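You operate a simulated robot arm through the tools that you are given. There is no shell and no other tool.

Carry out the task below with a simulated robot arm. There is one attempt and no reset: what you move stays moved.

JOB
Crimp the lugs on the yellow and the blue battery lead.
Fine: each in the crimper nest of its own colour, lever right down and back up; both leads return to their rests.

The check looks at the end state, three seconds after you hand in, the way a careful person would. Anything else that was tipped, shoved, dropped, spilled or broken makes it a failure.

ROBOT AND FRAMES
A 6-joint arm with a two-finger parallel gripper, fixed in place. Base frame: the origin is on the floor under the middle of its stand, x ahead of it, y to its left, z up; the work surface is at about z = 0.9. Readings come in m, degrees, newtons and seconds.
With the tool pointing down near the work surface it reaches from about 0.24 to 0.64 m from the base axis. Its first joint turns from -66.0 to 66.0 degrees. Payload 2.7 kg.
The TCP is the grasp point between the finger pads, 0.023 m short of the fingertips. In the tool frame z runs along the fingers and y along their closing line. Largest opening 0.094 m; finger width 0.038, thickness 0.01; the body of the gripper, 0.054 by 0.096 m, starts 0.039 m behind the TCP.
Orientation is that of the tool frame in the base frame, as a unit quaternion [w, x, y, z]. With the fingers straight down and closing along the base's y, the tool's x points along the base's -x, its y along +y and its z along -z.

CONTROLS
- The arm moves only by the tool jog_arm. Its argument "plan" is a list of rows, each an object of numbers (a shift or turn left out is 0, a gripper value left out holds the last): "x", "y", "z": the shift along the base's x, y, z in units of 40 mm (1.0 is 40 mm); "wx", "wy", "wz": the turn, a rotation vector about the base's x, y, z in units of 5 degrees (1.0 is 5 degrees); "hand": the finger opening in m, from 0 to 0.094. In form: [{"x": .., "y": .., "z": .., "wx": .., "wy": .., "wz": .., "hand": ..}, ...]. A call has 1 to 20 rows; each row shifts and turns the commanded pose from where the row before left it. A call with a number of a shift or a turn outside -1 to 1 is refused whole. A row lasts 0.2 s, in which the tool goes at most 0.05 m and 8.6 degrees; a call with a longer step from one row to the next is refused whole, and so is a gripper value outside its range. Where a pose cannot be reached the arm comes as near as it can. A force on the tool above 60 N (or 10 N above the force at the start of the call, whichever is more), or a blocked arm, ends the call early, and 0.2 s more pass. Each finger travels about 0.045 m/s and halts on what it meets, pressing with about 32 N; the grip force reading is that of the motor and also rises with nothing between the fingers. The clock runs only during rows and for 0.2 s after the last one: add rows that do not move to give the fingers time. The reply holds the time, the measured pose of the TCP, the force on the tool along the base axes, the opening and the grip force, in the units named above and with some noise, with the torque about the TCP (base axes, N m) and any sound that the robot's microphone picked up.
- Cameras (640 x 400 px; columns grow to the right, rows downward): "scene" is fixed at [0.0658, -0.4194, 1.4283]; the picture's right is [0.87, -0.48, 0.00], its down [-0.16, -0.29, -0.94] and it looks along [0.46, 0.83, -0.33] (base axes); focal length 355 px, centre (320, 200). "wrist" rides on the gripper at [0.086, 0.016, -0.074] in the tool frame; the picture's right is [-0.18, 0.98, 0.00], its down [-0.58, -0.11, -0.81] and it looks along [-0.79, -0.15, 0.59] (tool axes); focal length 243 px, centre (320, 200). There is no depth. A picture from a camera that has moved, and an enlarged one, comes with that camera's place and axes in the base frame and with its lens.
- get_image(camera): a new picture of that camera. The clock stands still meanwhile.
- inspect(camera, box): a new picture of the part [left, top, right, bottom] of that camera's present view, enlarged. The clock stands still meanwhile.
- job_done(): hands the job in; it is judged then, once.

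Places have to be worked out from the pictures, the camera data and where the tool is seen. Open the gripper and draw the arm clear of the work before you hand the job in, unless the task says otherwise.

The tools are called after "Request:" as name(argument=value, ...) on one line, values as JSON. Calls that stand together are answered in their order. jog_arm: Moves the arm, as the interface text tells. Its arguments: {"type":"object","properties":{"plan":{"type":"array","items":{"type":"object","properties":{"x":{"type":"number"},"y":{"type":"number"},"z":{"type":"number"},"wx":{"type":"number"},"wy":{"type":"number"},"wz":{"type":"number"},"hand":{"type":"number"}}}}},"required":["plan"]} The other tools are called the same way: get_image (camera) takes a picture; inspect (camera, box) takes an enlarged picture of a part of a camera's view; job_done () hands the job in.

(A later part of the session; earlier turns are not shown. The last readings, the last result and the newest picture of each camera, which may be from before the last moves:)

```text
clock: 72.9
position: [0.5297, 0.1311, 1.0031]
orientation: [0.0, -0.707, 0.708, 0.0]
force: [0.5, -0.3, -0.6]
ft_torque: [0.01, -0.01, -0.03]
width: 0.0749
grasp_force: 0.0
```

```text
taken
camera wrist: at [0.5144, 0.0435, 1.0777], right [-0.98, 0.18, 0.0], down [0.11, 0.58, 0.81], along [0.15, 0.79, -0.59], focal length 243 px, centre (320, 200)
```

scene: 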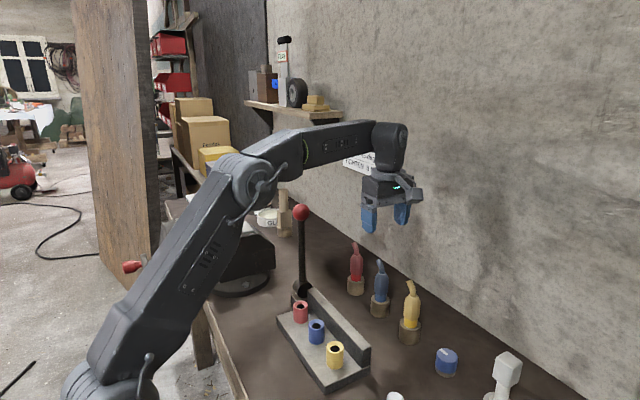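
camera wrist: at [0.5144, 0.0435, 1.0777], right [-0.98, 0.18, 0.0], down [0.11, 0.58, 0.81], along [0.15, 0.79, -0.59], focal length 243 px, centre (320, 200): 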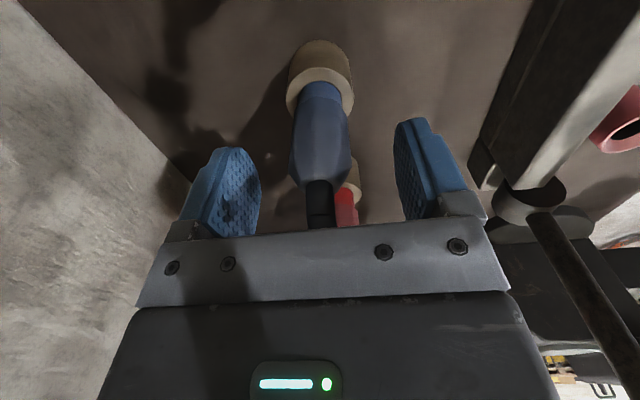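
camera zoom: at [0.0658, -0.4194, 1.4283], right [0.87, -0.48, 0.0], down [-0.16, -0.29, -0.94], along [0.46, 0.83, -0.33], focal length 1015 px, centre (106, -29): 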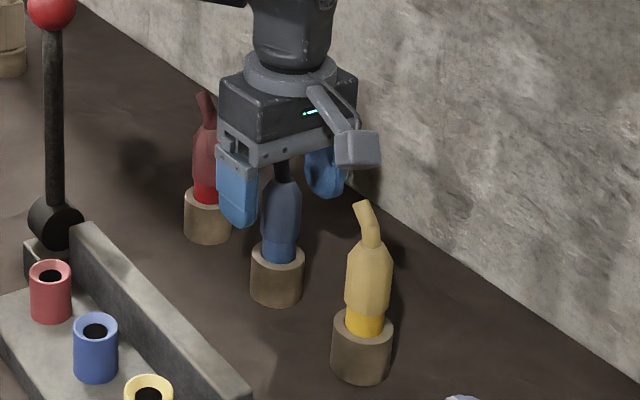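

Same picture as with yellow, no contact, and the camera is clear of the yellow lead. Closing on blue.

Request:
jog_arm(plan=[{"hand": 0.018}, {}, {}, {}, {}, {}])

Request:
jog_arm(plan=[{"z": 0.15}, {"z": 0.25}, {"z": 0.4}, {"z": 0.5}, {"z": 0.6}, {"z": 0.6}, {}])

Request:
inspect(camera="scene", box=[340, 190, 450, 350])

Request:
inspect(camera="wrist", box=[260, 0, 380, 120])

```text
clock: 74.3
position: [0.5305, 0.132, 1.0025]
orientation: [0.0, 0.708, -0.707, 0.0]
force: [-0.4, -0.5, 0.4]
ft_torque: [0.03, -0.02, 0.01]
width: 0.0265
grasp_force: 31.6
```

```text
clock: 75.9
position: [0.5305, 0.1299, 1.1039]
orientation: [0.0, 0.708, -0.707, 0.0]
force: [-0.8, 0.4, 0.2]
ft_torque: [-0.01, 0.03, -0.02]
width: 0.0263
grasp_force: 31.4
```

```text
2.50 times, centred on (395, 270) of scene
camera zoom: at [0.0658, -0.4194, 1.4283], right [0.87, -0.48, 0.0], down [-0.16, -0.29, -0.94], along [0.46, 0.83, -0.33], focal length 888 px, centre (132, 25)
```

zoom: 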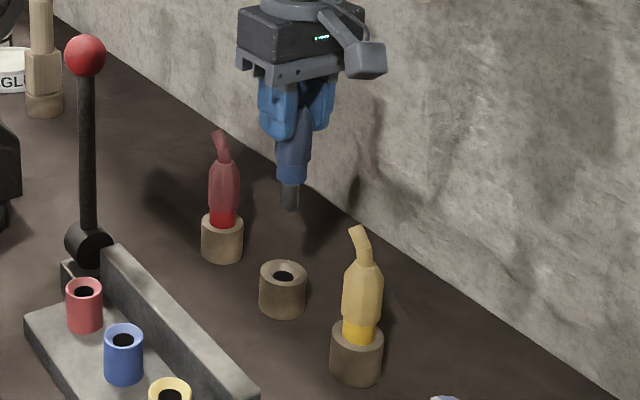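

```text
3.33 times, centred on (320, 60) of wrist
camera zoom: at [0.5149, 0.0422, 1.1789], right [-0.98, 0.18, 0.0], down [0.11, 0.58, 0.81], along [0.15, 0.79, -0.59], focal length 809 px, centre (320, 667)
```

zoom: 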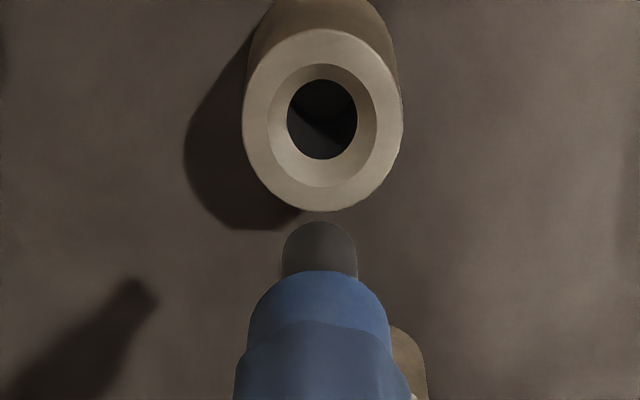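

The blue lead is lifted cleanly. I'll carry it over to the blue nest at about (0.344, 0.0995).

Request:
jog_arm(plan=[{"x": -0.5}, {"x": -0.9, "y": -0.15}, {"x": -0.9, "y": -0.15}, {"x": -0.9, "y": -0.15}, {"x": -0.85, "y": -0.15}, {"x": -0.6, "y": -0.15}, {}, {"z": -0.3}, {"z": -0.3}, {}])

Request:
inspect(camera="wrist", box=[270, 0, 370, 120])

Request:
inspect(camera="scene", box=[290, 270, 350, 350])

```text
clock: 78.1
position: [0.3441, 0.1011, 1.0788]
orientation: [0.0, 0.707, -0.707, 0.001]
force: [0.5, 0.3, -1.0]
ft_torque: [0.03, 0.03, -0.01]
width: 0.0265
grasp_force: 32.3
```

```text
3.33 times, centred on (320, 60) of wrist
camera zoom: at [0.3292, 0.0138, 1.1538], right [-0.98, 0.18, 0.0], down [0.11, 0.58, 0.81], along [0.15, 0.79, -0.59], focal length 809 px, centre (320, 667)
```

zoom: 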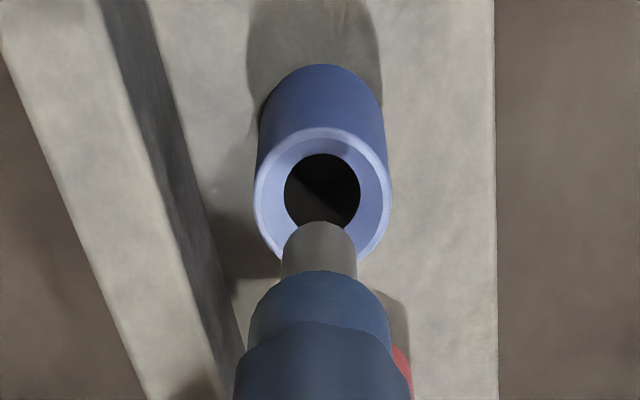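

```text
5.00 times, centred on (320, 310) of scene
camera zoom: at [0.0658, -0.4194, 1.4283], right [0.87, -0.48, 0.0], down [-0.16, -0.29, -0.94], along [0.46, 0.83, -0.33], focal length 1776 px, centre (320, -350)
```

zoom: 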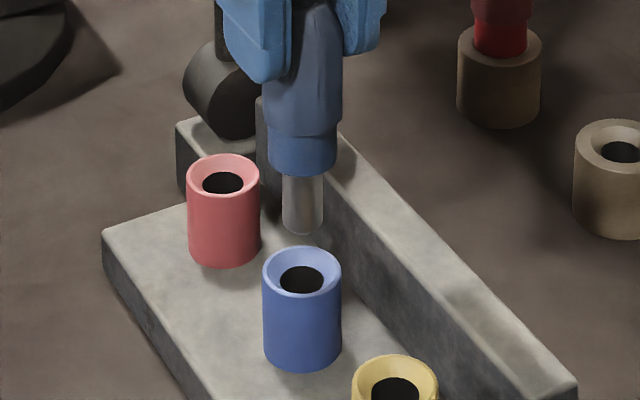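

Both views agree the pin is about 1 mm too far +x and 1.3 mm too far +y. I'll correct that and lower to just above the rim.

Request:
jog_arm(plan=[{"x": -0.025, "y": -0.033}, {"z": -0.2}, {"z": -0.2}, {}])

Request:
inspect(camera="wrist", box=[280, 10, 360, 110])

Request:
inspect(camera="scene", box=[290, 290, 340, 355])

```text
clock: 79.1
position: [0.3425, 0.0993, 1.0628]
orientation: [-0.001, -0.707, 0.707, 0.0]
force: [-0.7, -0.4, -0.5]
ft_torque: [-0.02, -0.04, 0.0]
width: 0.0265
grasp_force: 32.2
```

```text
4.00 times, centred on (320, 60) of wrist
camera zoom: at [0.3276, 0.0119, 1.1379], right [-0.98, 0.18, 0.0], down [0.11, 0.58, 0.81], along [0.15, 0.79, -0.59], focal length 970 px, centre (320, 760)
```

zoom: 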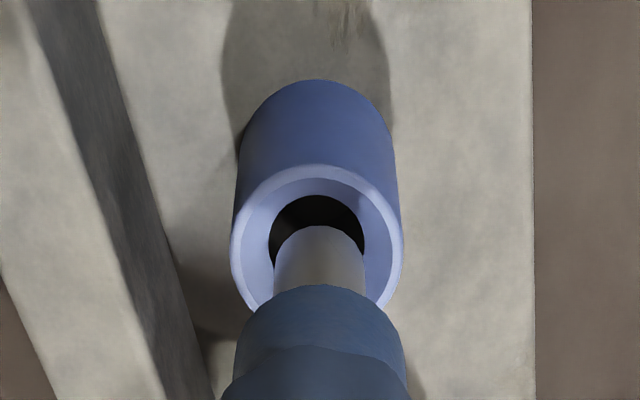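

```text
6.15 times, centred on (315, 322) of scene
camera zoom: at [0.0658, -0.4194, 1.4283], right [0.87, -0.48, 0.0], down [-0.16, -0.29, -0.94], along [0.46, 0.83, -0.33], focal length 2186 px, centre (351, -554)
```

zoom: 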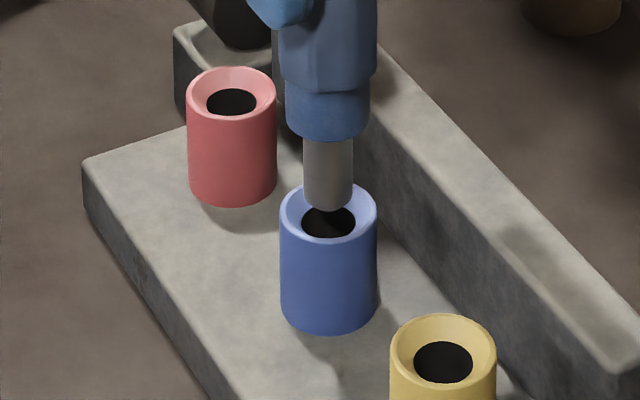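

Aligned to within ~0.3 mm in both views. Lowering 13 mm into the bore.

Request:
jog_arm(plan=[{"x": 0.006, "z": -0.07}, {"z": -0.08}, {"z": -0.09}, {"z": -0.09}, {}])

Request:
inspect(camera="wrist", box=[280, 10, 360, 110])

Request:
inspect(camera="scene", box=[290, 290, 340, 355])

```text
clock: 80.3
position: [0.3436, 0.0996, 1.0494]
orientation: [0.0, 0.707, -0.707, 0.0]
force: [0.1, 3.8, 0.3]
ft_torque: [0.49, -0.08, 0.04]
width: 0.0263
grasp_force: 31.4
```

```text
4.00 times, centred on (320, 60) of wrist
camera zoom: at [0.3279, 0.012, 1.1238], right [-0.98, 0.18, 0.0], down [0.11, 0.58, 0.81], along [0.15, 0.79, -0.59], focal length 970 px, centre (320, 760)
```

zoom: 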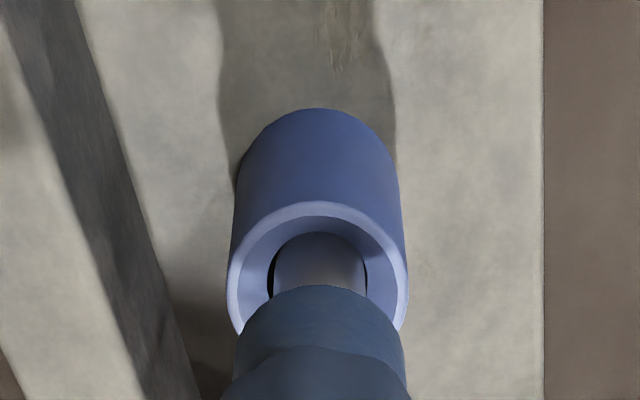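

```text
6.15 times, centred on (315, 322) of scene
camera zoom: at [0.0658, -0.4192, 1.4283], right [0.87, -0.48, 0.0], down [-0.16, -0.29, -0.94], along [0.46, 0.83, -0.33], focal length 2186 px, centre (351, -554)
```

zoom: 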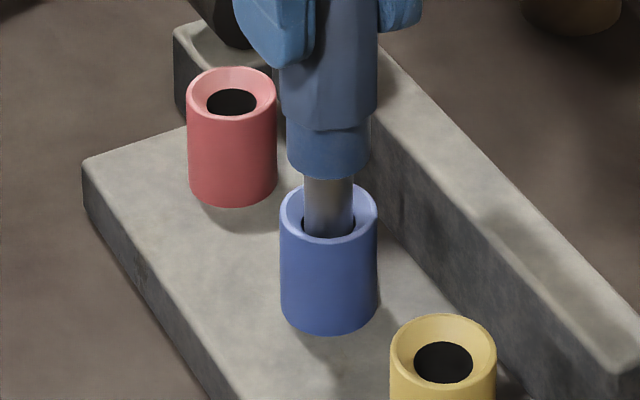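

The pin is in the bore and a small +3.8 N side force says it is touching the -y side. I'll shift y by +0.8 mm and continue down.

Request:
jog_arm(plan=[{"y": 0.02}, {"z": -0.08}, {"z": -0.1}, {"z": -0.1}, {}])

```text
clock: 81.5
position: [0.3431, 0.0989, 1.0369]
orientation: [0.0, 0.707, -0.707, 0.0]
force: [-0.4, 3.0, -0.1]
ft_torque: [0.27, 0.01, -0.01]
width: 0.0264
grasp_force: 31.4
```

Request:
jog_arm(plan=[{"y": 0.012}, {"z": -0.08}, {"z": -0.08}, {"z": -0.06}, {}])

Request:
inspect(camera="scene", box=[290, 290, 340, 355])

```text
clock: 82.7
position: [0.3424, 0.0992, 1.029]
orientation: [-0.001, -0.707, 0.707, 0.0]
force: [-0.2, -0.6, -0.5]
ft_torque: [-0.02, 0.0, -0.01]
width: 0.0264
grasp_force: 31.8
```

```text
6.15 times, centred on (315, 322) of scene
camera zoom: at [0.0658, -0.4194, 1.4283], right [0.87, -0.48, 0.0], down [-0.16, -0.29, -0.94], along [0.46, 0.83, -0.33], focal length 2186 px, centre (351, -554)
```

zoom: 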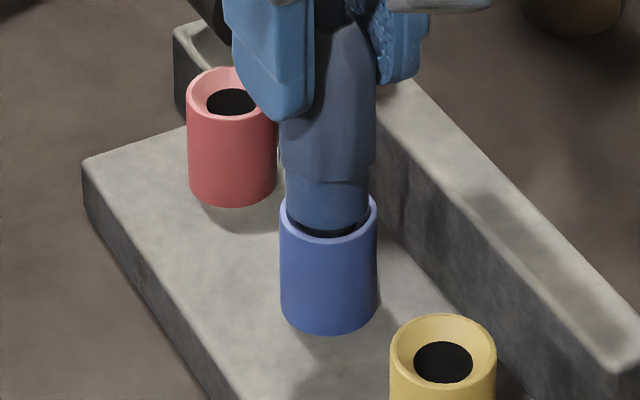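

The side force is gone and it's nearly seated. I'll make small final steps until light contact.

Request:
jog_arm(plan=[{"z": -0.05}, {"z": -0.03}, {}])

```text
clock: 83.5
position: [0.3438, 0.1001, 1.0258]
orientation: [0.0, 0.707, -0.707, 0.001]
force: [-0.5, -0.3, -0.6]
ft_torque: [0.0, 0.02, 0.01]
width: 0.0265
grasp_force: 31.3
```

Request:
jog_arm(plan=[{"z": -0.04}, {}])

Request:
jog_arm(plan=[{"z": -0.03}, {}])

```text
clock: 84.1
position: [0.3431, 0.1003, 1.0252]
orientation: [0.001, -0.707, 0.707, -0.001]
force: [-2.5, 1.0, 11.2]
ft_torque: [-0.11, 0.23, -0.02]
width: 0.0262
grasp_force: 32.0
```

```text
clock: 84.7
position: [0.344, 0.0992, 1.0266]
orientation: [0.003, -0.707, 0.707, -0.002]
force: [-3.0, 0.2, 28.4]
ft_torque: [-0.37, 0.18, -0.03]
width: 0.0265
grasp_force: 32.1
```

Contact at 28 N. I'll check that the shoulder is actually seated like yellow was.

Request:
inspect(camera="scene", box=[290, 290, 340, 355])

Request:
inspect(camera="wrist", box=[280, 10, 360, 110])

```text
6.15 times, centred on (315, 322) of scene
camera zoom: at [0.0654, -0.4194, 1.4283], right [0.87, -0.48, 0.0], down [-0.16, -0.29, -0.94], along [0.46, 0.83, -0.33], focal length 2186 px, centre (351, -554)
```

zoom: 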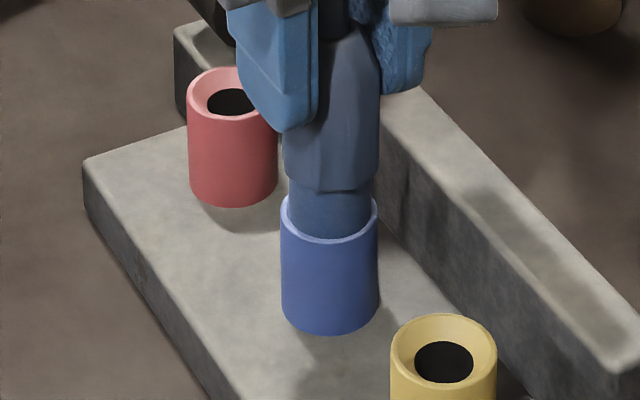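

```text
4.00 times, centred on (320, 60) of wrist
camera zoom: at [0.3283, 0.0121, 1.1002], right [-0.98, 0.18, -0.01], down [0.1, 0.58, 0.81], along [0.15, 0.79, -0.59], focal length 970 px, centre (320, 760)
```

zoom: 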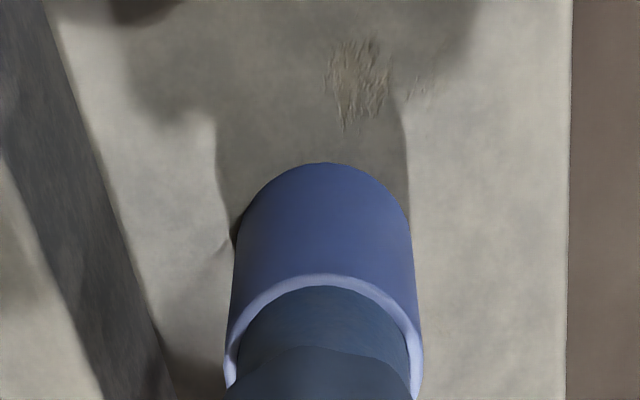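

Blue is seated exactly as yellow was, with the same band height above the rim. I'll ease off about 2 mm of push and then release.

Request:
jog_arm(plan=[{"z": 0.05}, {}])

```text
clock: 85.3
position: [0.3423, 0.1, 1.0247]
orientation: [0.0, -0.707, 0.707, 0.0]
force: [4.4, 0.4, 11.2]
ft_torque: [-0.13, -0.32, 0.03]
width: 0.0261
grasp_force: 32.1
```

Request:
jog_arm(plan=[{"z": 0.025}, {}])

Request:
jog_arm(plan=[{"hand": 0.06}, {}, {}, {}])

Request:
inspect(camera="scene", box=[270, 250, 360, 360])

```text
clock: 85.9
position: [0.3427, 0.1009, 1.0256]
orientation: [-0.001, -0.707, 0.708, 0.001]
force: [4.2, 0.7, -1.0]
ft_torque: [0.02, -0.37, 0.02]
width: 0.0265
grasp_force: 31.9
```

```text
clock: 86.9
position: [0.3444, 0.1003, 1.0275]
orientation: [0.0, 0.707, -0.707, 0.0]
force: [0.0, -0.1, 0.5]
ft_torque: [0.01, 0.02, 0.0]
width: 0.0599
grasp_force: 0.0
```

```text
3.64 times, centred on (315, 305) of scene
camera zoom: at [0.0658, -0.4194, 1.4283], right [0.87, -0.48, 0.0], down [-0.16, -0.29, -0.94], along [0.46, 0.83, -0.33], focal length 1292 px, centre (338, -182)
```

zoom: 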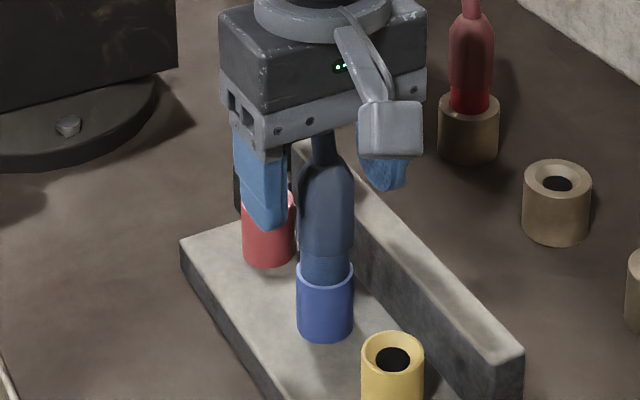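

Blue stands freely in its nest. I'll rise straight up, then rotate back and go above the lever ball.

Request:
jog_arm(plan=[{"z": 0.5}, {"z": 0.9}, {"z": 0.9}, {"z": 0.9}, {"z": 0.9}, {"z": 0.9}, {"z": 0.56}, {}])

Request:
jog_arm(plan=[{"x": 0.048, "y": 0.182, "wz": -1}, {"x": 0.048, "y": 0.182, "wz": -1}, {"x": 0.048, "y": 0.182, "wz": -1}, {"x": 0.048, "y": 0.182, "wz": -1}, {"x": 0.048, "y": 0.182, "wz": -1}, {"x": 0.048, "y": 0.182, "wz": -1}, {"x": 0.048, "y": 0.182, "wz": -1}, {"x": 0.048, "y": 0.182, "wz": -1}, {"x": 0.048, "y": 0.182, "wz": -1}, {"x": 0.048, "y": 0.182, "wz": -1}, {"x": 0.048, "y": 0.182, "wz": -1}, {"x": 0.048, "y": 0.182, "wz": -1}, {"x": 0.048, "y": 0.182, "wz": -1}, {"x": 0.048, "y": 0.182, "wz": -1}, {"x": 0.048, "y": 0.182, "wz": -1}, {"x": 0.048, "y": 0.182, "wz": -1}, {"x": 0.048, "y": 0.182, "wz": -1}, {"x": 0.048, "y": 0.182, "wz": -1}, {"hand": 0.094}, {}])

Request:
get_image(camera="wrist")

Request:
get_image(camera="scene")

```text
clock: 88.7
position: [0.3449, 0.1009, 1.2489]
orientation: [0.0, 0.707, -0.707, 0.0]
force: [0.8, 0.2, 0.3]
ft_torque: [0.03, 0.01, 0.0]
width: 0.0602
grasp_force: 0.1
```

```text
clock: 92.9
position: [0.3774, 0.2325, 1.2487]
orientation: [0.001, 0.001, 1.0, 0.0]
force: [0.4, 0.2, -0.9]
ft_torque: [-0.02, -0.01, -0.03]
width: 0.0942
grasp_force: 0.0
```

```text
taken
camera wrist: at [0.2923, 0.2472, 1.3241], right [0.19, 0.98, 0.0], down [0.58, -0.11, 0.81], along [0.79, -0.15, -0.59], focal length 243 px, centre (320, 200)
```

wrist: 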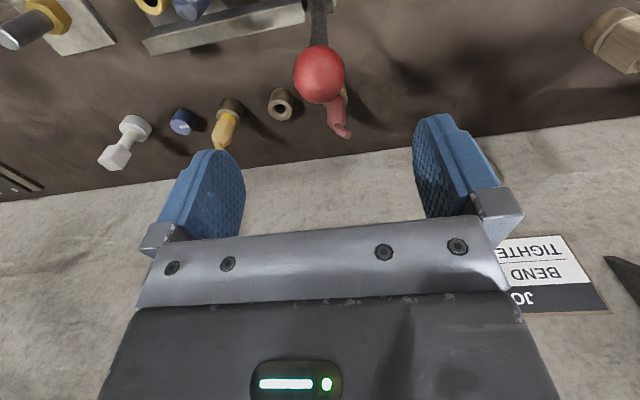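

```text
taken
```

scene: 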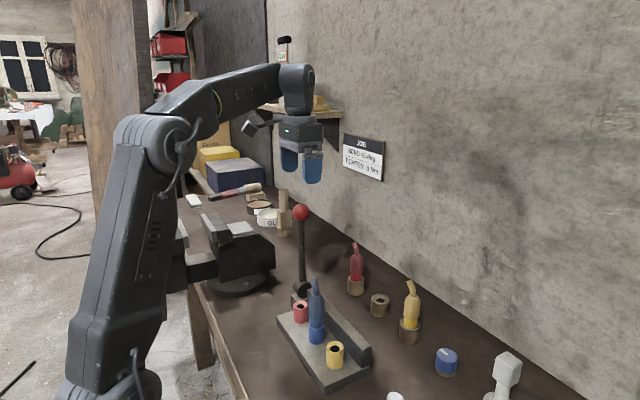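

The ball is centred at (0.378, 0.231). This time I'll take it a little deeper, with TCP z≈1.132 and the palm ~6 mm above the ball, so slip is limited.

Request:
jog_arm(plan=[{"x": 0.03, "y": -0.025, "z": -0.7}, {"z": -0.8}, {"z": -0.8}, {"z": -0.4}, {"z": -0.2}, {}])

Request:
jog_arm(plan=[{"hand": 0.02}, {}, {}, {}, {}, {}])

Request:
get_image(camera="wrist")

```text
clock: 94.3
position: [0.3786, 0.2309, 1.1327]
orientation: [0.001, 0.0, 1.0, 0.0]
force: [0.7, 0.0, 0.2]
ft_torque: [0.03, 0.0, -0.04]
width: 0.0944
grasp_force: 0.1
```

```text
clock: 95.7
position: [0.3786, 0.2304, 1.1334]
orientation: [-0.001, 0.0, 1.0, 0.0]
force: [0.0, 6.5, -0.5]
ft_torque: [-0.03, -0.06, 0.02]
width: 0.0373
grasp_force: 44.9
```

```text
taken
camera wrist: at [0.2932, 0.2464, 1.2076], right [0.18, 0.98, 0.0], down [0.58, -0.11, 0.81], along [0.79, -0.15, -0.59], focal length 243 px, centre (320, 200)
```

wrist: 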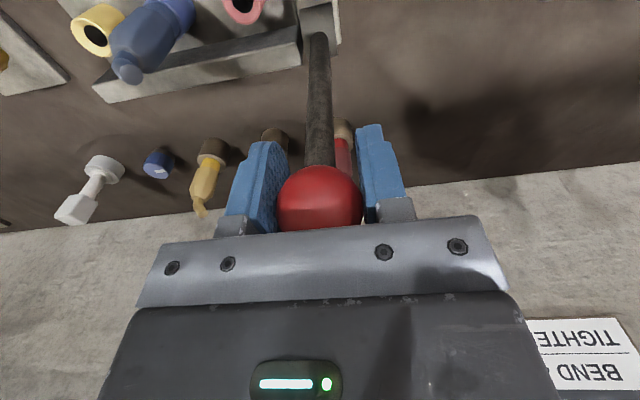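

Ball gripped. Pulling the lever down through 0°→30° on the arc.

Request:
jog_arm(plan=[{"x": -0.2, "y": 0.01, "z": -0.004}, {"x": -0.218, "z": -0.014}, {"x": -0.2, "z": -0.022}, {"x": -0.2145, "z": -0.033}, {"x": -0.205, "z": -0.04}, {"x": -0.205, "z": -0.05}, {"x": -0.2, "z": -0.06}, {"x": -0.2, "z": -0.0675}, {"x": -0.1925, "z": -0.076}, {"x": -0.1925, "z": -0.084}, {"x": -0.1875, "z": -0.0925}, {"x": -0.185, "z": -0.1}])

Request:
get_image(camera="scene")

```text
clock: 98.3
position: [0.283, 0.2302, 1.1062]
orientation: [0.001, 0.001, 1.0, 0.0]
force: [4.9, 6.8, 7.3]
ft_torque: [-0.02, -1.25, 0.02]
width: 0.0371
grasp_force: 45.1
```

```text
taken
```

scene: 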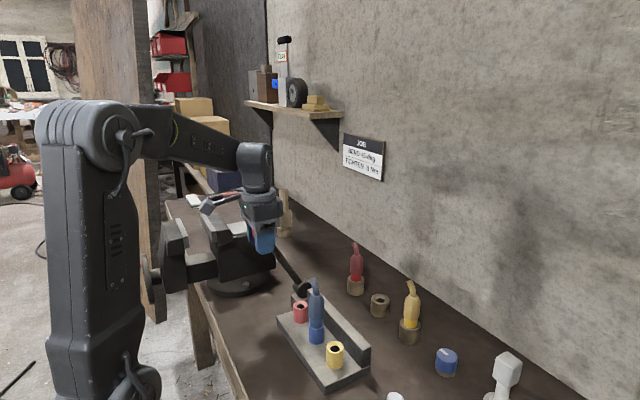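

The lever follows with a small load. Continuing 30°→57°.

Request:
jog_arm(plan=[{"x": -0.1775, "z": -0.11}, {"x": -0.175, "z": -0.115}, {"x": -0.168, "z": -0.125}, {"x": -0.1645, "z": -0.13}, {"x": -0.1575, "z": -0.139}, {"x": -0.1525, "z": -0.1435}, {"x": -0.145, "z": -0.1525}, {"x": -0.1375, "z": -0.1575}, {"x": -0.131, "z": -0.164}, {"x": -0.124, "z": -0.1685}, {"x": -0.116, "z": -0.1745}])

```text
clock: 100.7
position: [0.2155, 0.2322, 1.0437]
orientation: [-0.001, 0.0, 1.0, -0.001]
force: [-6.2, -4.1, 13.5]
ft_torque: [0.04, -1.55, -0.03]
width: 0.0375
grasp_force: 45.1
```

At about 57° with a light load. Now I'll continue to the stop in smaller steps.

Request:
jog_arm(plan=[{"x": -0.055, "z": -0.089}, {"x": -0.054, "z": -0.089}, {"x": -0.05, "z": -0.09}, {}])

Request:
inspect(camera="scene", box=[140, 180, 380, 380])

```text
clock: 101.7
position: [0.2098, 0.2316, 1.0329]
orientation: [0.0, 0.0, 1.0, -0.001]
force: [-25.1, 0.1, 24.1]
ft_torque: [0.11, -1.3, 0.14]
width: 0.0375
grasp_force: 44.6
```

```text
2.00 times, centred on (260, 280) of scene
camera zoom: at [0.0648, -0.4196, 1.4283], right [0.87, -0.48, 0.0], down [-0.16, -0.29, -0.94], along [0.46, 0.83, -0.33], focal length 710 px, centre (440, 40)
```

zoom: 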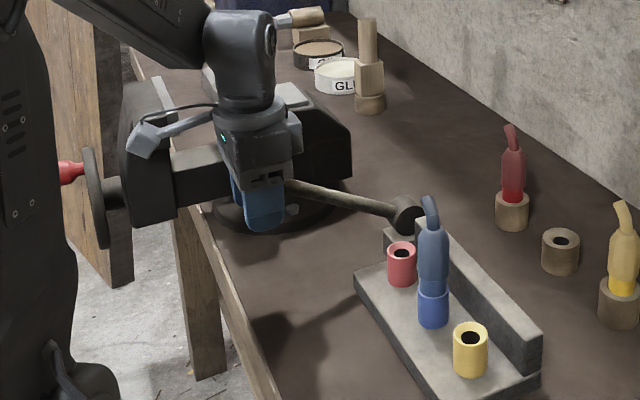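

The load is mostly radial because my arc is slightly tight, and the rod already reads about 60°. I'll relax outward 2 mm and push on tangentially in small steps to be certain it's on the stop.

Request:
jog_arm(plan=[{"x": -0.045, "z": 0.025}, {"x": -0.025, "z": -0.043}, {}])

```text
clock: 102.5
position: [0.2092, 0.2309, 1.0324]
orientation: [0.002, 0.001, 1.0, 0.0]
force: [8.4, 2.9, 15.0]
ft_torque: [-0.25, 0.67, -0.19]
width: 0.0372
grasp_force: 45.7
```

Request:
jog_arm(plan=[{"x": -0.02, "z": -0.04}, {"x": -0.02, "z": -0.04}, {}])

Request:
inspect(camera="wrist", box=[160, 60, 480, 260])

Request:
inspect(camera="scene", box=[180, 220, 340, 340])

```text
clock: 103.3
position: [0.2091, 0.231, 1.0313]
orientation: [0.003, -0.001, 1.0, 0.003]
force: [21.6, -12.9, 39.5]
ft_torque: [0.4, 0.5, -0.27]
width: 0.0371
grasp_force: 44.6
```

```text
2.00 times, centred on (320, 160) of wrist
camera zoom: at [0.1225, 0.2462, 1.1065], right [0.18, 0.98, 0.01], down [0.58, -0.11, 0.81], along [0.8, -0.15, -0.59], focal length 485 px, centre (320, 280)
```

zoom: 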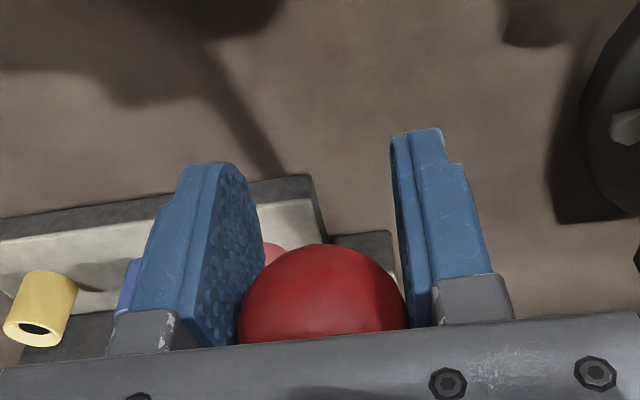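

```text
3.33 times, centred on (260, 280) of scene
camera zoom: at [0.0661, -0.4201, 1.428], right [0.87, -0.48, 0.0], down [-0.16, -0.29, -0.94], along [0.46, 0.83, -0.33], focal length 1184 px, centre (520, -67)
```

zoom: 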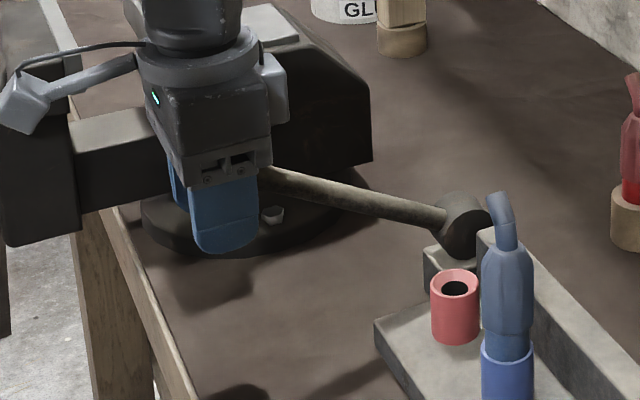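

There is 45 N against the motion with no further movement, and the rod reads 60.6°, the same hard stop as before. The lever is right down. Returning it now, 60°→30°.

Request:
jog_arm(plan=[{"x": 0.109, "z": 0.178}, {"x": 0.116, "z": 0.1745}, {"x": 0.124, "z": 0.1685}, {"x": 0.131, "z": 0.164}, {"x": 0.1375, "z": 0.1575}, {"x": 0.145, "z": 0.1525}, {"x": 0.1525, "z": 0.1435}, {"x": 0.1575, "z": 0.139}, {"x": 0.1645, "z": 0.13}, {"x": 0.168, "z": 0.125}, {"x": 0.175, "z": 0.115}, {"x": 0.1775, "z": 0.11}])

Request:
get_image(camera="scene")

```text
clock: 105.9
position: [0.2766, 0.2305, 1.098]
orientation: [-0.002, 0.001, 1.0, 0.0]
force: [-10.6, 17.0, -1.3]
ft_torque: [-0.35, 1.1, 0.07]
width: 0.0375
grasp_force: 45.1
```

```text
taken
```

scene: 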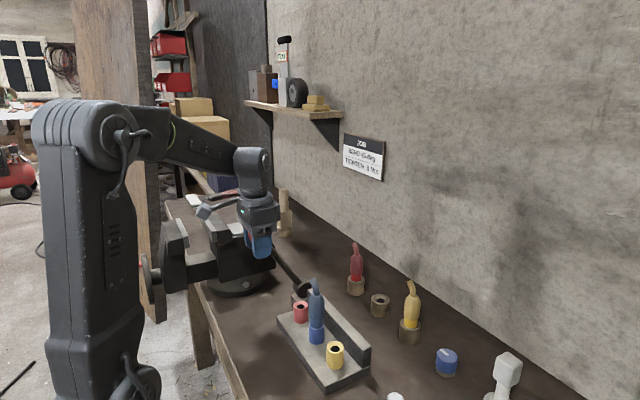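

The lever comes up with the gripper. Continuing 30°→2.5° with a slight +y ease for the side load.

Request:
jog_arm(plan=[{"x": 0.185, "y": 0.01, "z": 0.1}, {"x": 0.1875, "y": 0.01, "z": 0.0925}, {"x": 0.1925, "z": 0.084}, {"x": 0.1925, "z": 0.076}, {"x": 0.2, "z": 0.0675}, {"x": 0.2, "z": 0.06}, {"x": 0.205, "z": 0.05}, {"x": 0.205, "z": 0.04}, {"x": 0.2045, "z": 0.032}, {"x": 0.21, "z": 0.023}, {"x": 0.209, "z": 0.013}, {}])

```text
clock: 108.5
position: [0.3642, 0.2308, 1.1254]
orientation: [0.003, -0.001, 1.0, 0.003]
force: [-10.5, -0.8, 34.6]
ft_torque: [-0.05, 1.23, 0.02]
width: 0.0373
grasp_force: 44.8
```

The palm is pressing on the ball (35 N up), so I'll raise 2 mm while finishing the last degrees forward.

Request:
jog_arm(plan=[{"z": 0.05}, {"x": 0.12, "z": 0.01}, {"x": 0.12, "z": 0.01}, {}])

```text
clock: 109.5
position: [0.3741, 0.2312, 1.1269]
orientation: [0.0, 0.0, 1.0, -0.001]
force: [-8.9, -2.8, 18.0]
ft_torque: [0.01, 1.27, -0.06]
width: 0.0374
grasp_force: 45.1
```

Request:
jog_arm(plan=[{"x": 0.05, "z": 0.03}, {"x": 0.05, "z": 0.01}, {}])

```text
clock: 110.3
position: [0.3775, 0.2307, 1.1272]
orientation: [-0.001, 0.0, 1.0, -0.001]
force: [-7.2, -1.0, 4.2]
ft_torque: [0.06, 1.2, 0.03]
width: 0.0372
grasp_force: 45.3
```

Request:
jog_arm(plan=[{"x": 0.05}, {"x": 0.03}, {}])

Request:
inspect(camera="scene", box=[260, 160, 360, 310])

```text
clock: 111.1
position: [0.3808, 0.2318, 1.1278]
orientation: [-0.001, 0.0, 1.0, -0.001]
force: [-7.6, -0.9, -6.2]
ft_torque: [-0.02, 1.09, 0.02]
width: 0.0373
grasp_force: 45.2
```

```text
2.67 times, centred on (310, 235) of scene
camera zoom: at [0.0656, -0.4194, 1.4283], right [0.87, -0.48, 0.0], down [-0.16, -0.29, -0.94], along [0.46, 0.83, -0.33], focal length 947 px, centre (347, 107)
```

zoom: 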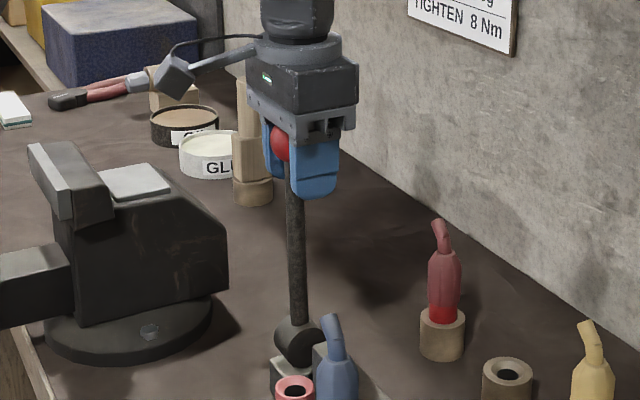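

The rod is still leaning a few degrees because the ball sits further back in the fingers this time. I'll keep pushing forward until the stop is felt.

Request:
jog_arm(plan=[{"x": 0.06}, {"x": 0.06}, {}])

```text
clock: 111.9
position: [0.3849, 0.2305, 1.1283]
orientation: [-0.003, 0.0, 1.0, -0.002]
force: [-21.0, -8.3, -16.0]
ft_torque: [0.19, -0.44, -0.07]
width: 0.0373
grasp_force: 45.5
```

Request:
inspect(camera="scene", box=[260, 160, 360, 310])

```text
2.67 times, centred on (310, 235) of scene
camera zoom: at [0.0653, -0.4195, 1.4283], right [0.87, -0.48, 0.0], down [-0.16, -0.29, -0.94], along [0.46, 0.83, -0.33], focal length 947 px, centre (347, 107)
```

zoom: 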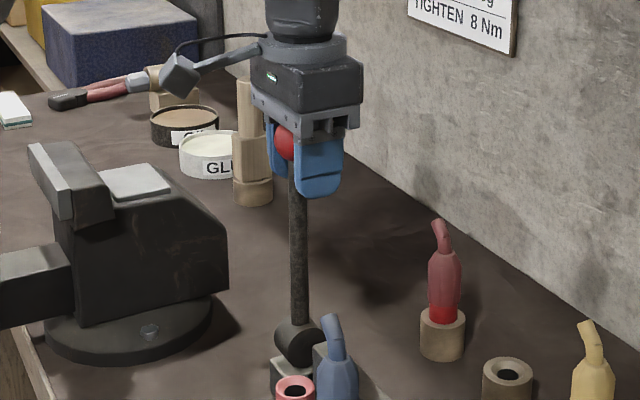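

Force jumped to -21 N in x with the torque reversing, so it's at the upper stop and the rod is vertical. I'll relax, release and rise.

Request:
jog_arm(plan=[{"x": -0.02, "z": 0.02}, {"hand": 0.07}, {}, {}, {}])

Request:
jog_arm(plan=[{"z": 0.5}, {"z": 0.8}, {"z": 0.8}, {"z": 0.6}, {}])

Request:
get_image(camera="scene")

Request:
inspect(camera="scene", box=[270, 190, 380, 390])

```text
clock: 113.1
position: [0.3856, 0.2309, 1.1305]
orientation: [0.0, 0.0, 1.0, 0.0]
force: [-0.5, 0.5, 0.4]
ft_torque: [-0.01, -0.03, 0.0]
width: 0.0701
grasp_force: 0.1
```

```text
clock: 114.3
position: [0.3839, 0.2303, 1.239]
orientation: [-0.001, 0.001, 1.0, 0.0]
force: [-0.2, -0.2, 0.5]
ft_torque: [0.02, -0.02, 0.01]
width: 0.07
grasp_force: 0.0
```

```text
taken
```

scene: 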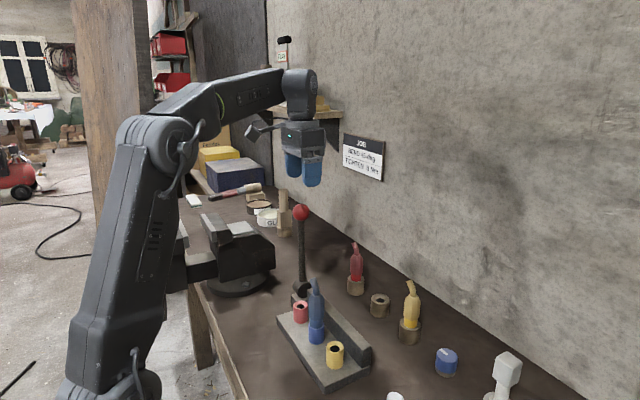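

```text
2.00 times, centred on (325, 290) of scene
camera zoom: at [0.0658, -0.4194, 1.4283], right [0.87, -0.48, 0.0], down [-0.16, -0.29, -0.94], along [0.46, 0.83, -0.33], focal length 710 px, centre (310, 20)
```

zoom: 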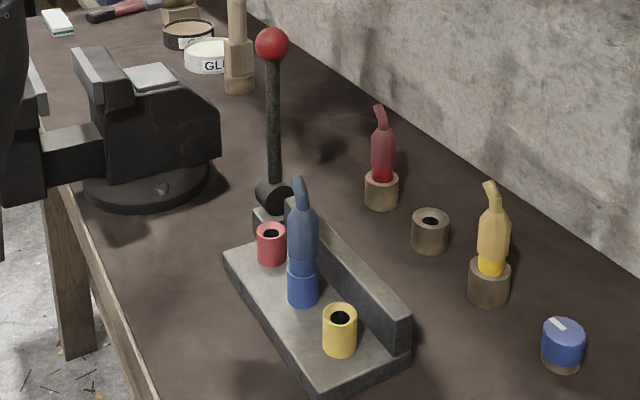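

The lever is back upright at the same pixel position. Rotating to close along x and moving above the blue nest.

Request:
jog_arm(plan=[{"x": -0.0555, "y": -0.1806, "wz": 1}, {"x": -0.0555, "y": -0.1806, "wz": 1}, {"x": -0.0555, "y": -0.1806, "wz": 1}, {"x": -0.0555, "y": -0.1806, "wz": 1}, {"x": -0.0555, "y": -0.1806, "wz": 1}, {"x": -0.0555, "y": -0.1806, "wz": 1}, {"x": -0.0555, "y": -0.1806, "wz": 1}, {"x": -0.0555, "y": -0.1806, "wz": 1}, {"x": -0.0555, "y": -0.1806, "wz": 1}, {"x": -0.0555, "y": -0.1806, "wz": 1}, {"x": -0.0555, "y": -0.1806, "wz": 1}, {"x": -0.0555, "y": -0.1806, "wz": 1}, {"x": -0.0555, "y": -0.1806, "wz": 1}, {"x": -0.0555, "y": -0.1806, "wz": 1}, {"x": -0.0555, "y": -0.1806, "wz": 1}, {"x": -0.0555, "y": -0.1806, "wz": 1}, {"x": -0.0555, "y": -0.1806, "wz": 1}, {"x": -0.0555, "y": -0.1806, "wz": 1}, {}])

Request:
jog_arm(plan=[{"z": -0.7}, {"z": -0.9}, {"z": -0.9}, {"z": -0.5}, {}])

Request:
inspect(camera="wrist", box=[220, 0, 420, 130])

```text
clock: 118.3
position: [0.3457, 0.1009, 1.2387]
orientation: [0.0, -0.707, 0.708, 0.001]
force: [0.4, 0.9, 0.0]
ft_torque: [-0.07, 0.0, 0.02]
width: 0.0699
grasp_force: 0.0
```

```text
clock: 119.5
position: [0.3468, 0.1021, 1.1169]
orientation: [0.0, -0.707, 0.707, 0.0]
force: [0.0, 0.1, 0.2]
ft_torque: [0.02, -0.01, 0.02]
width: 0.0699
grasp_force: 0.0
```

```text
3.08 times, centred on (320, 65) of wrist
camera zoom: at [0.3303, 0.0148, 1.1922], right [-0.98, 0.18, 0.0], down [0.11, 0.58, 0.81], along [0.15, 0.79, -0.59], focal length 746 px, centre (320, 615)
```

zoom: 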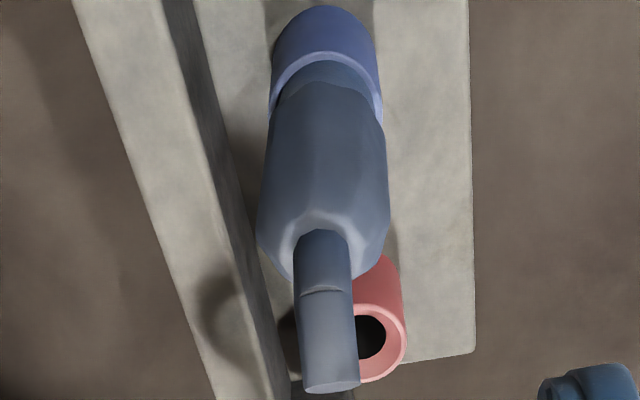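

The blue lead stands upright in the nest. I'll shift -0.8 mm in x and -1.5 mm in y, descend to z≈1.025 and grip.

Request:
jog_arm(plan=[{"x": -0.02, "y": -0.037, "z": -0.6}, {"z": -0.7}, {"z": -0.5}, {"z": -0.3}, {"z": -0.19}, {}])

Request:
jog_arm(plan=[{"hand": 0.018}, {}, {}, {}, {}, {}])

Request:
inspect(camera="scene", box=[270, 250, 360, 360])

```text
clock: 120.9
position: [0.3434, 0.101, 1.0264]
orientation: [-0.001, -0.707, 0.708, 0.0]
force: [-0.6, 0.6, -0.8]
ft_torque: [0.0, -0.02, -0.02]
width: 0.0701
grasp_force: 0.0
```

```text
clock: 122.3
position: [0.3453, 0.1011, 1.0252]
orientation: [0.0, -0.707, 0.707, -0.001]
force: [0.2, 1.2, 0.5]
ft_torque: [0.0, -0.02, 0.05]
width: 0.0265
grasp_force: 32.3
```

```text
3.64 times, centred on (315, 305) of scene
camera zoom: at [0.0658, -0.4194, 1.4283], right [0.87, -0.48, 0.0], down [-0.16, -0.29, -0.94], along [0.46, 0.83, -0.33], focal length 1292 px, centre (338, -182)
```

zoom: 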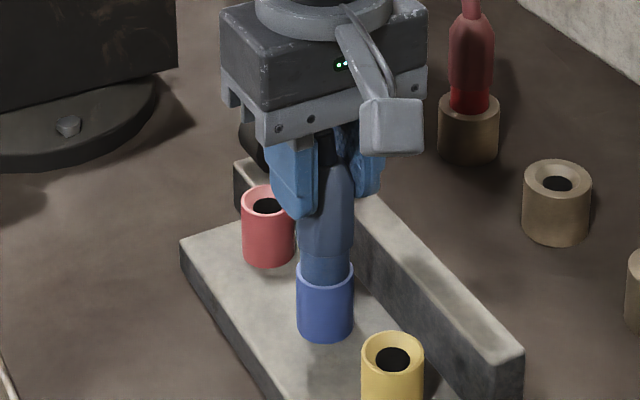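

Gripped. Lifting the blue lead straight out and checking the crimp.

Request:
jog_arm(plan=[{"z": 0.15}, {"z": 0.2}, {"z": 0.3}, {"z": 0.4}, {"z": 0.5}, {"z": 0.5}, {}])

Request:
inspect(camera="scene", box=[290, 260, 360, 350])

Request:
inspect(camera="wrist", box=[260, 0, 380, 120])

```text
clock: 123.9
position: [0.3443, 0.1003, 1.1085]
orientation: [0.001, -0.707, 0.707, 0.0]
force: [0.1, 0.3, 0.3]
ft_torque: [0.0, 0.03, 0.01]
width: 0.026
grasp_force: 32.1
```

```text
4.44 times, centred on (325, 305) of scene
camera zoom: at [0.0658, -0.4194, 1.4283], right [0.87, -0.48, 0.0], down [-0.16, -0.29, -0.94], along [0.46, 0.83, -0.33], focal length 1579 px, centre (298, -267)
```

zoom: 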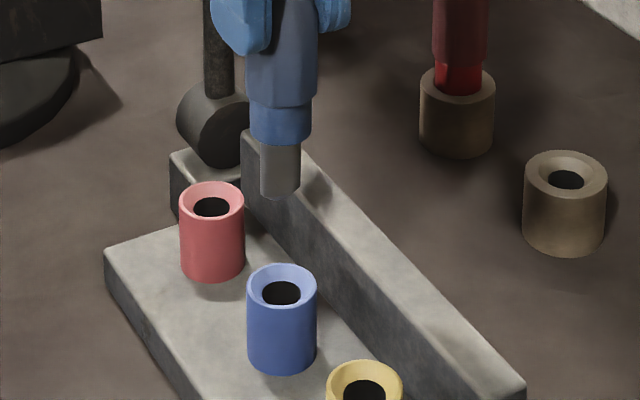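

```text
3.33 times, centred on (320, 60) of wrist
camera zoom: at [0.3287, 0.0132, 1.1842], right [-0.98, 0.18, 0.0], down [0.11, 0.58, 0.81], along [0.15, 0.79, -0.59], focal length 809 px, centre (320, 667)
```

zoom: 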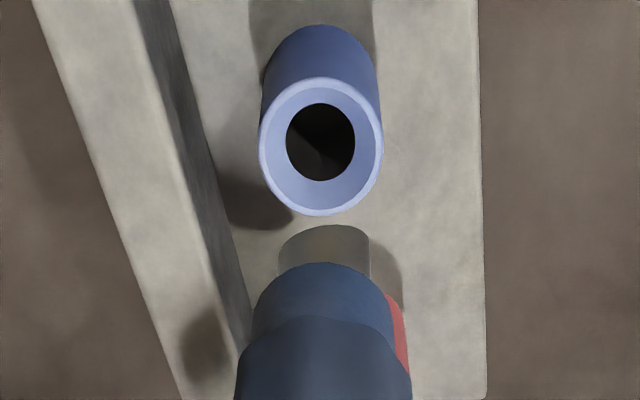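

Blue's lug is flattened too, so its crimp took. Now I'll carry it back over its rest at about (0.529, 0.128).

Request:
jog_arm(plan=[{"x": 0.5}, {"x": 0.9, "y": 0.14}, {"x": 0.9, "y": 0.14}, {"x": 0.9, "y": 0.14}, {"x": 0.85, "y": 0.14}, {"x": 0.57, "y": 0.13}, {}, {"z": -0.4}, {"z": -0.5}, {}])

Request:
inspect(camera="wrist", box=[270, 0, 370, 120])

Request:
inspect(camera="scene", box=[350, 250, 410, 330])

```text
clock: 126.1
position: [0.5292, 0.1285, 1.0728]
orientation: [0.0, 0.707, -0.707, 0.001]
force: [0.8, 0.4, -1.8]
ft_torque: [-0.02, 0.01, 0.0]
width: 0.026
grasp_force: 32.5
```

```text
3.33 times, centred on (320, 60) of wrist
camera zoom: at [0.5143, 0.0411, 1.1471], right [-0.98, 0.18, 0.0], down [0.11, 0.58, 0.81], along [0.15, 0.79, -0.59], focal length 809 px, centre (320, 667)
```

zoom: 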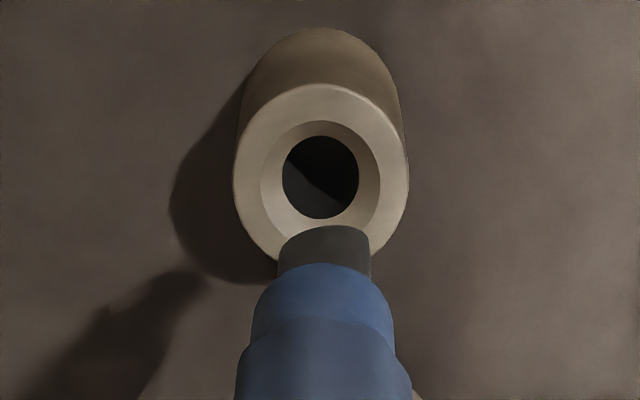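

```text
5.00 times, centred on (380, 290) of scene
camera zoom: at [0.0658, -0.4194, 1.4283], right [0.87, -0.48, 0.0], down [-0.16, -0.29, -0.94], along [0.46, 0.83, -0.33], focal length 1776 px, centre (20, -250)
```

zoom: 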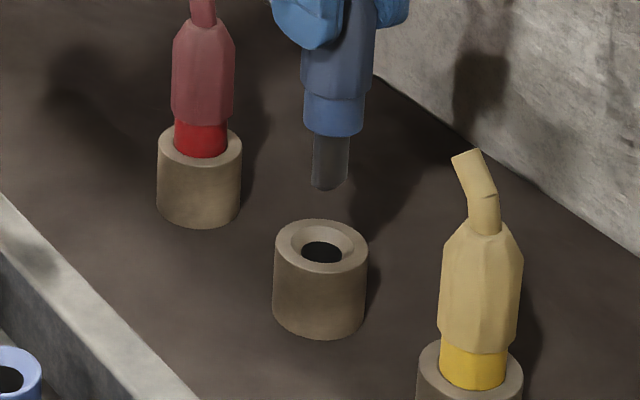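

The views plus comparison with the first pick suggest the pin needs about +1.5 mm in x and +2.7 mm in y. I'll apply that, lower to near the rim and re-check.

Request:
jog_arm(plan=[{"x": 0.037, "y": 0.067}, {"z": -0.3}, {"z": -0.3}, {}])

Request:
inspect(camera="wrist", box=[280, 10, 360, 110])

Request:
inspect(camera="scene", box=[355, 270, 405, 325])

```text
clock: 127.1
position: [0.5323, 0.1306, 1.0489]
orientation: [0.0, 0.707, -0.707, 0.0]
force: [0.2, 0.6, -0.1]
ft_torque: [0.01, 0.0, 0.03]
width: 0.0263
grasp_force: 31.9
```

```text
4.00 times, centred on (320, 60) of wrist
camera zoom: at [0.5159, 0.0443, 1.1232], right [-0.98, 0.18, 0.0], down [0.11, 0.58, 0.81], along [0.15, 0.79, -0.59], focal length 970 px, centre (320, 760)
```

zoom: 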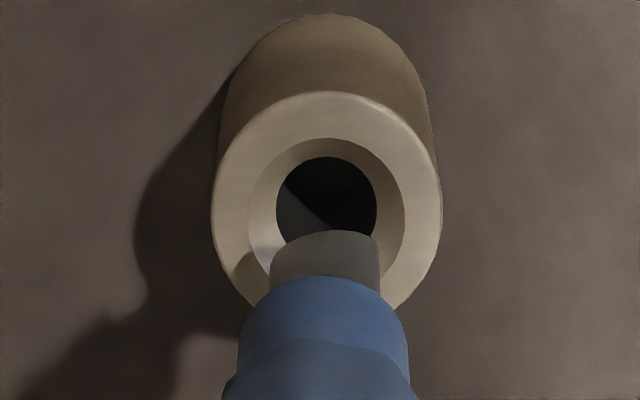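

```text
7.27 times, centred on (380, 298) of scene
camera zoom: at [0.0658, -0.4194, 1.4283], right [0.87, -0.48, 0.0], down [-0.16, -0.29, -0.94], along [0.46, 0.83, -0.33], focal length 2583 px, centre (-116, -509)
```

zoom: 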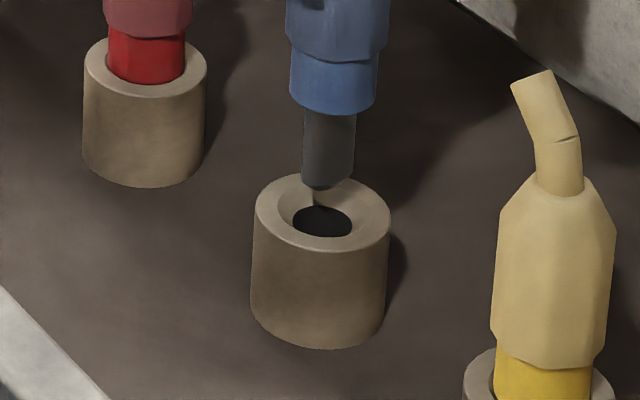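

Now it matches the relative alignment that worked for yellow. Lowering 10 mm and checking again.

Request:
jog_arm(plan=[{"z": -0.09}, {"z": -0.09}, {"z": -0.09}, {}])

Request:
inspect(camera="wrist", box=[280, 10, 360, 110])

Request:
inspect(camera="scene", box=[355, 270, 405, 325])

```text
clock: 128.1
position: [0.5309, 0.1306, 1.0378]
orientation: [0.0, -0.707, 0.707, 0.0]
force: [-0.4, 0.9, -0.5]
ft_torque: [0.02, -0.02, 0.01]
width: 0.0262
grasp_force: 31.9
```

```text
4.00 times, centred on (320, 60) of wrist
camera zoom: at [0.5152, 0.0435, 1.1131], right [-0.98, 0.18, 0.0], down [0.11, 0.58, 0.81], along [0.15, 0.79, -0.59], focal length 970 px, centre (320, 760)
```

zoom: 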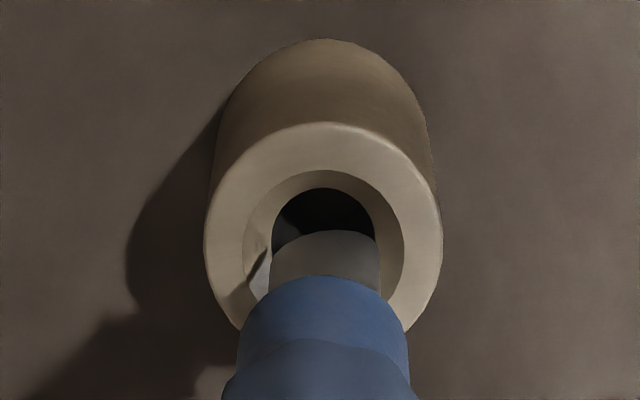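

```text
7.27 times, centred on (380, 298) of scene
camera zoom: at [0.0658, -0.4194, 1.4283], right [0.87, -0.48, 0.0], down [-0.16, -0.29, -0.94], along [0.46, 0.83, -0.33], focal length 2583 px, centre (-116, -509)
```

zoom: 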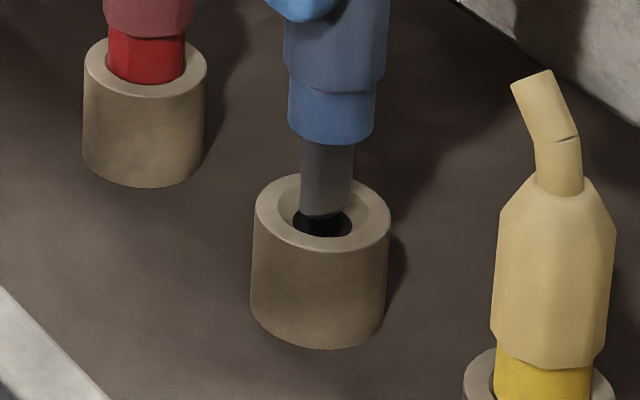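

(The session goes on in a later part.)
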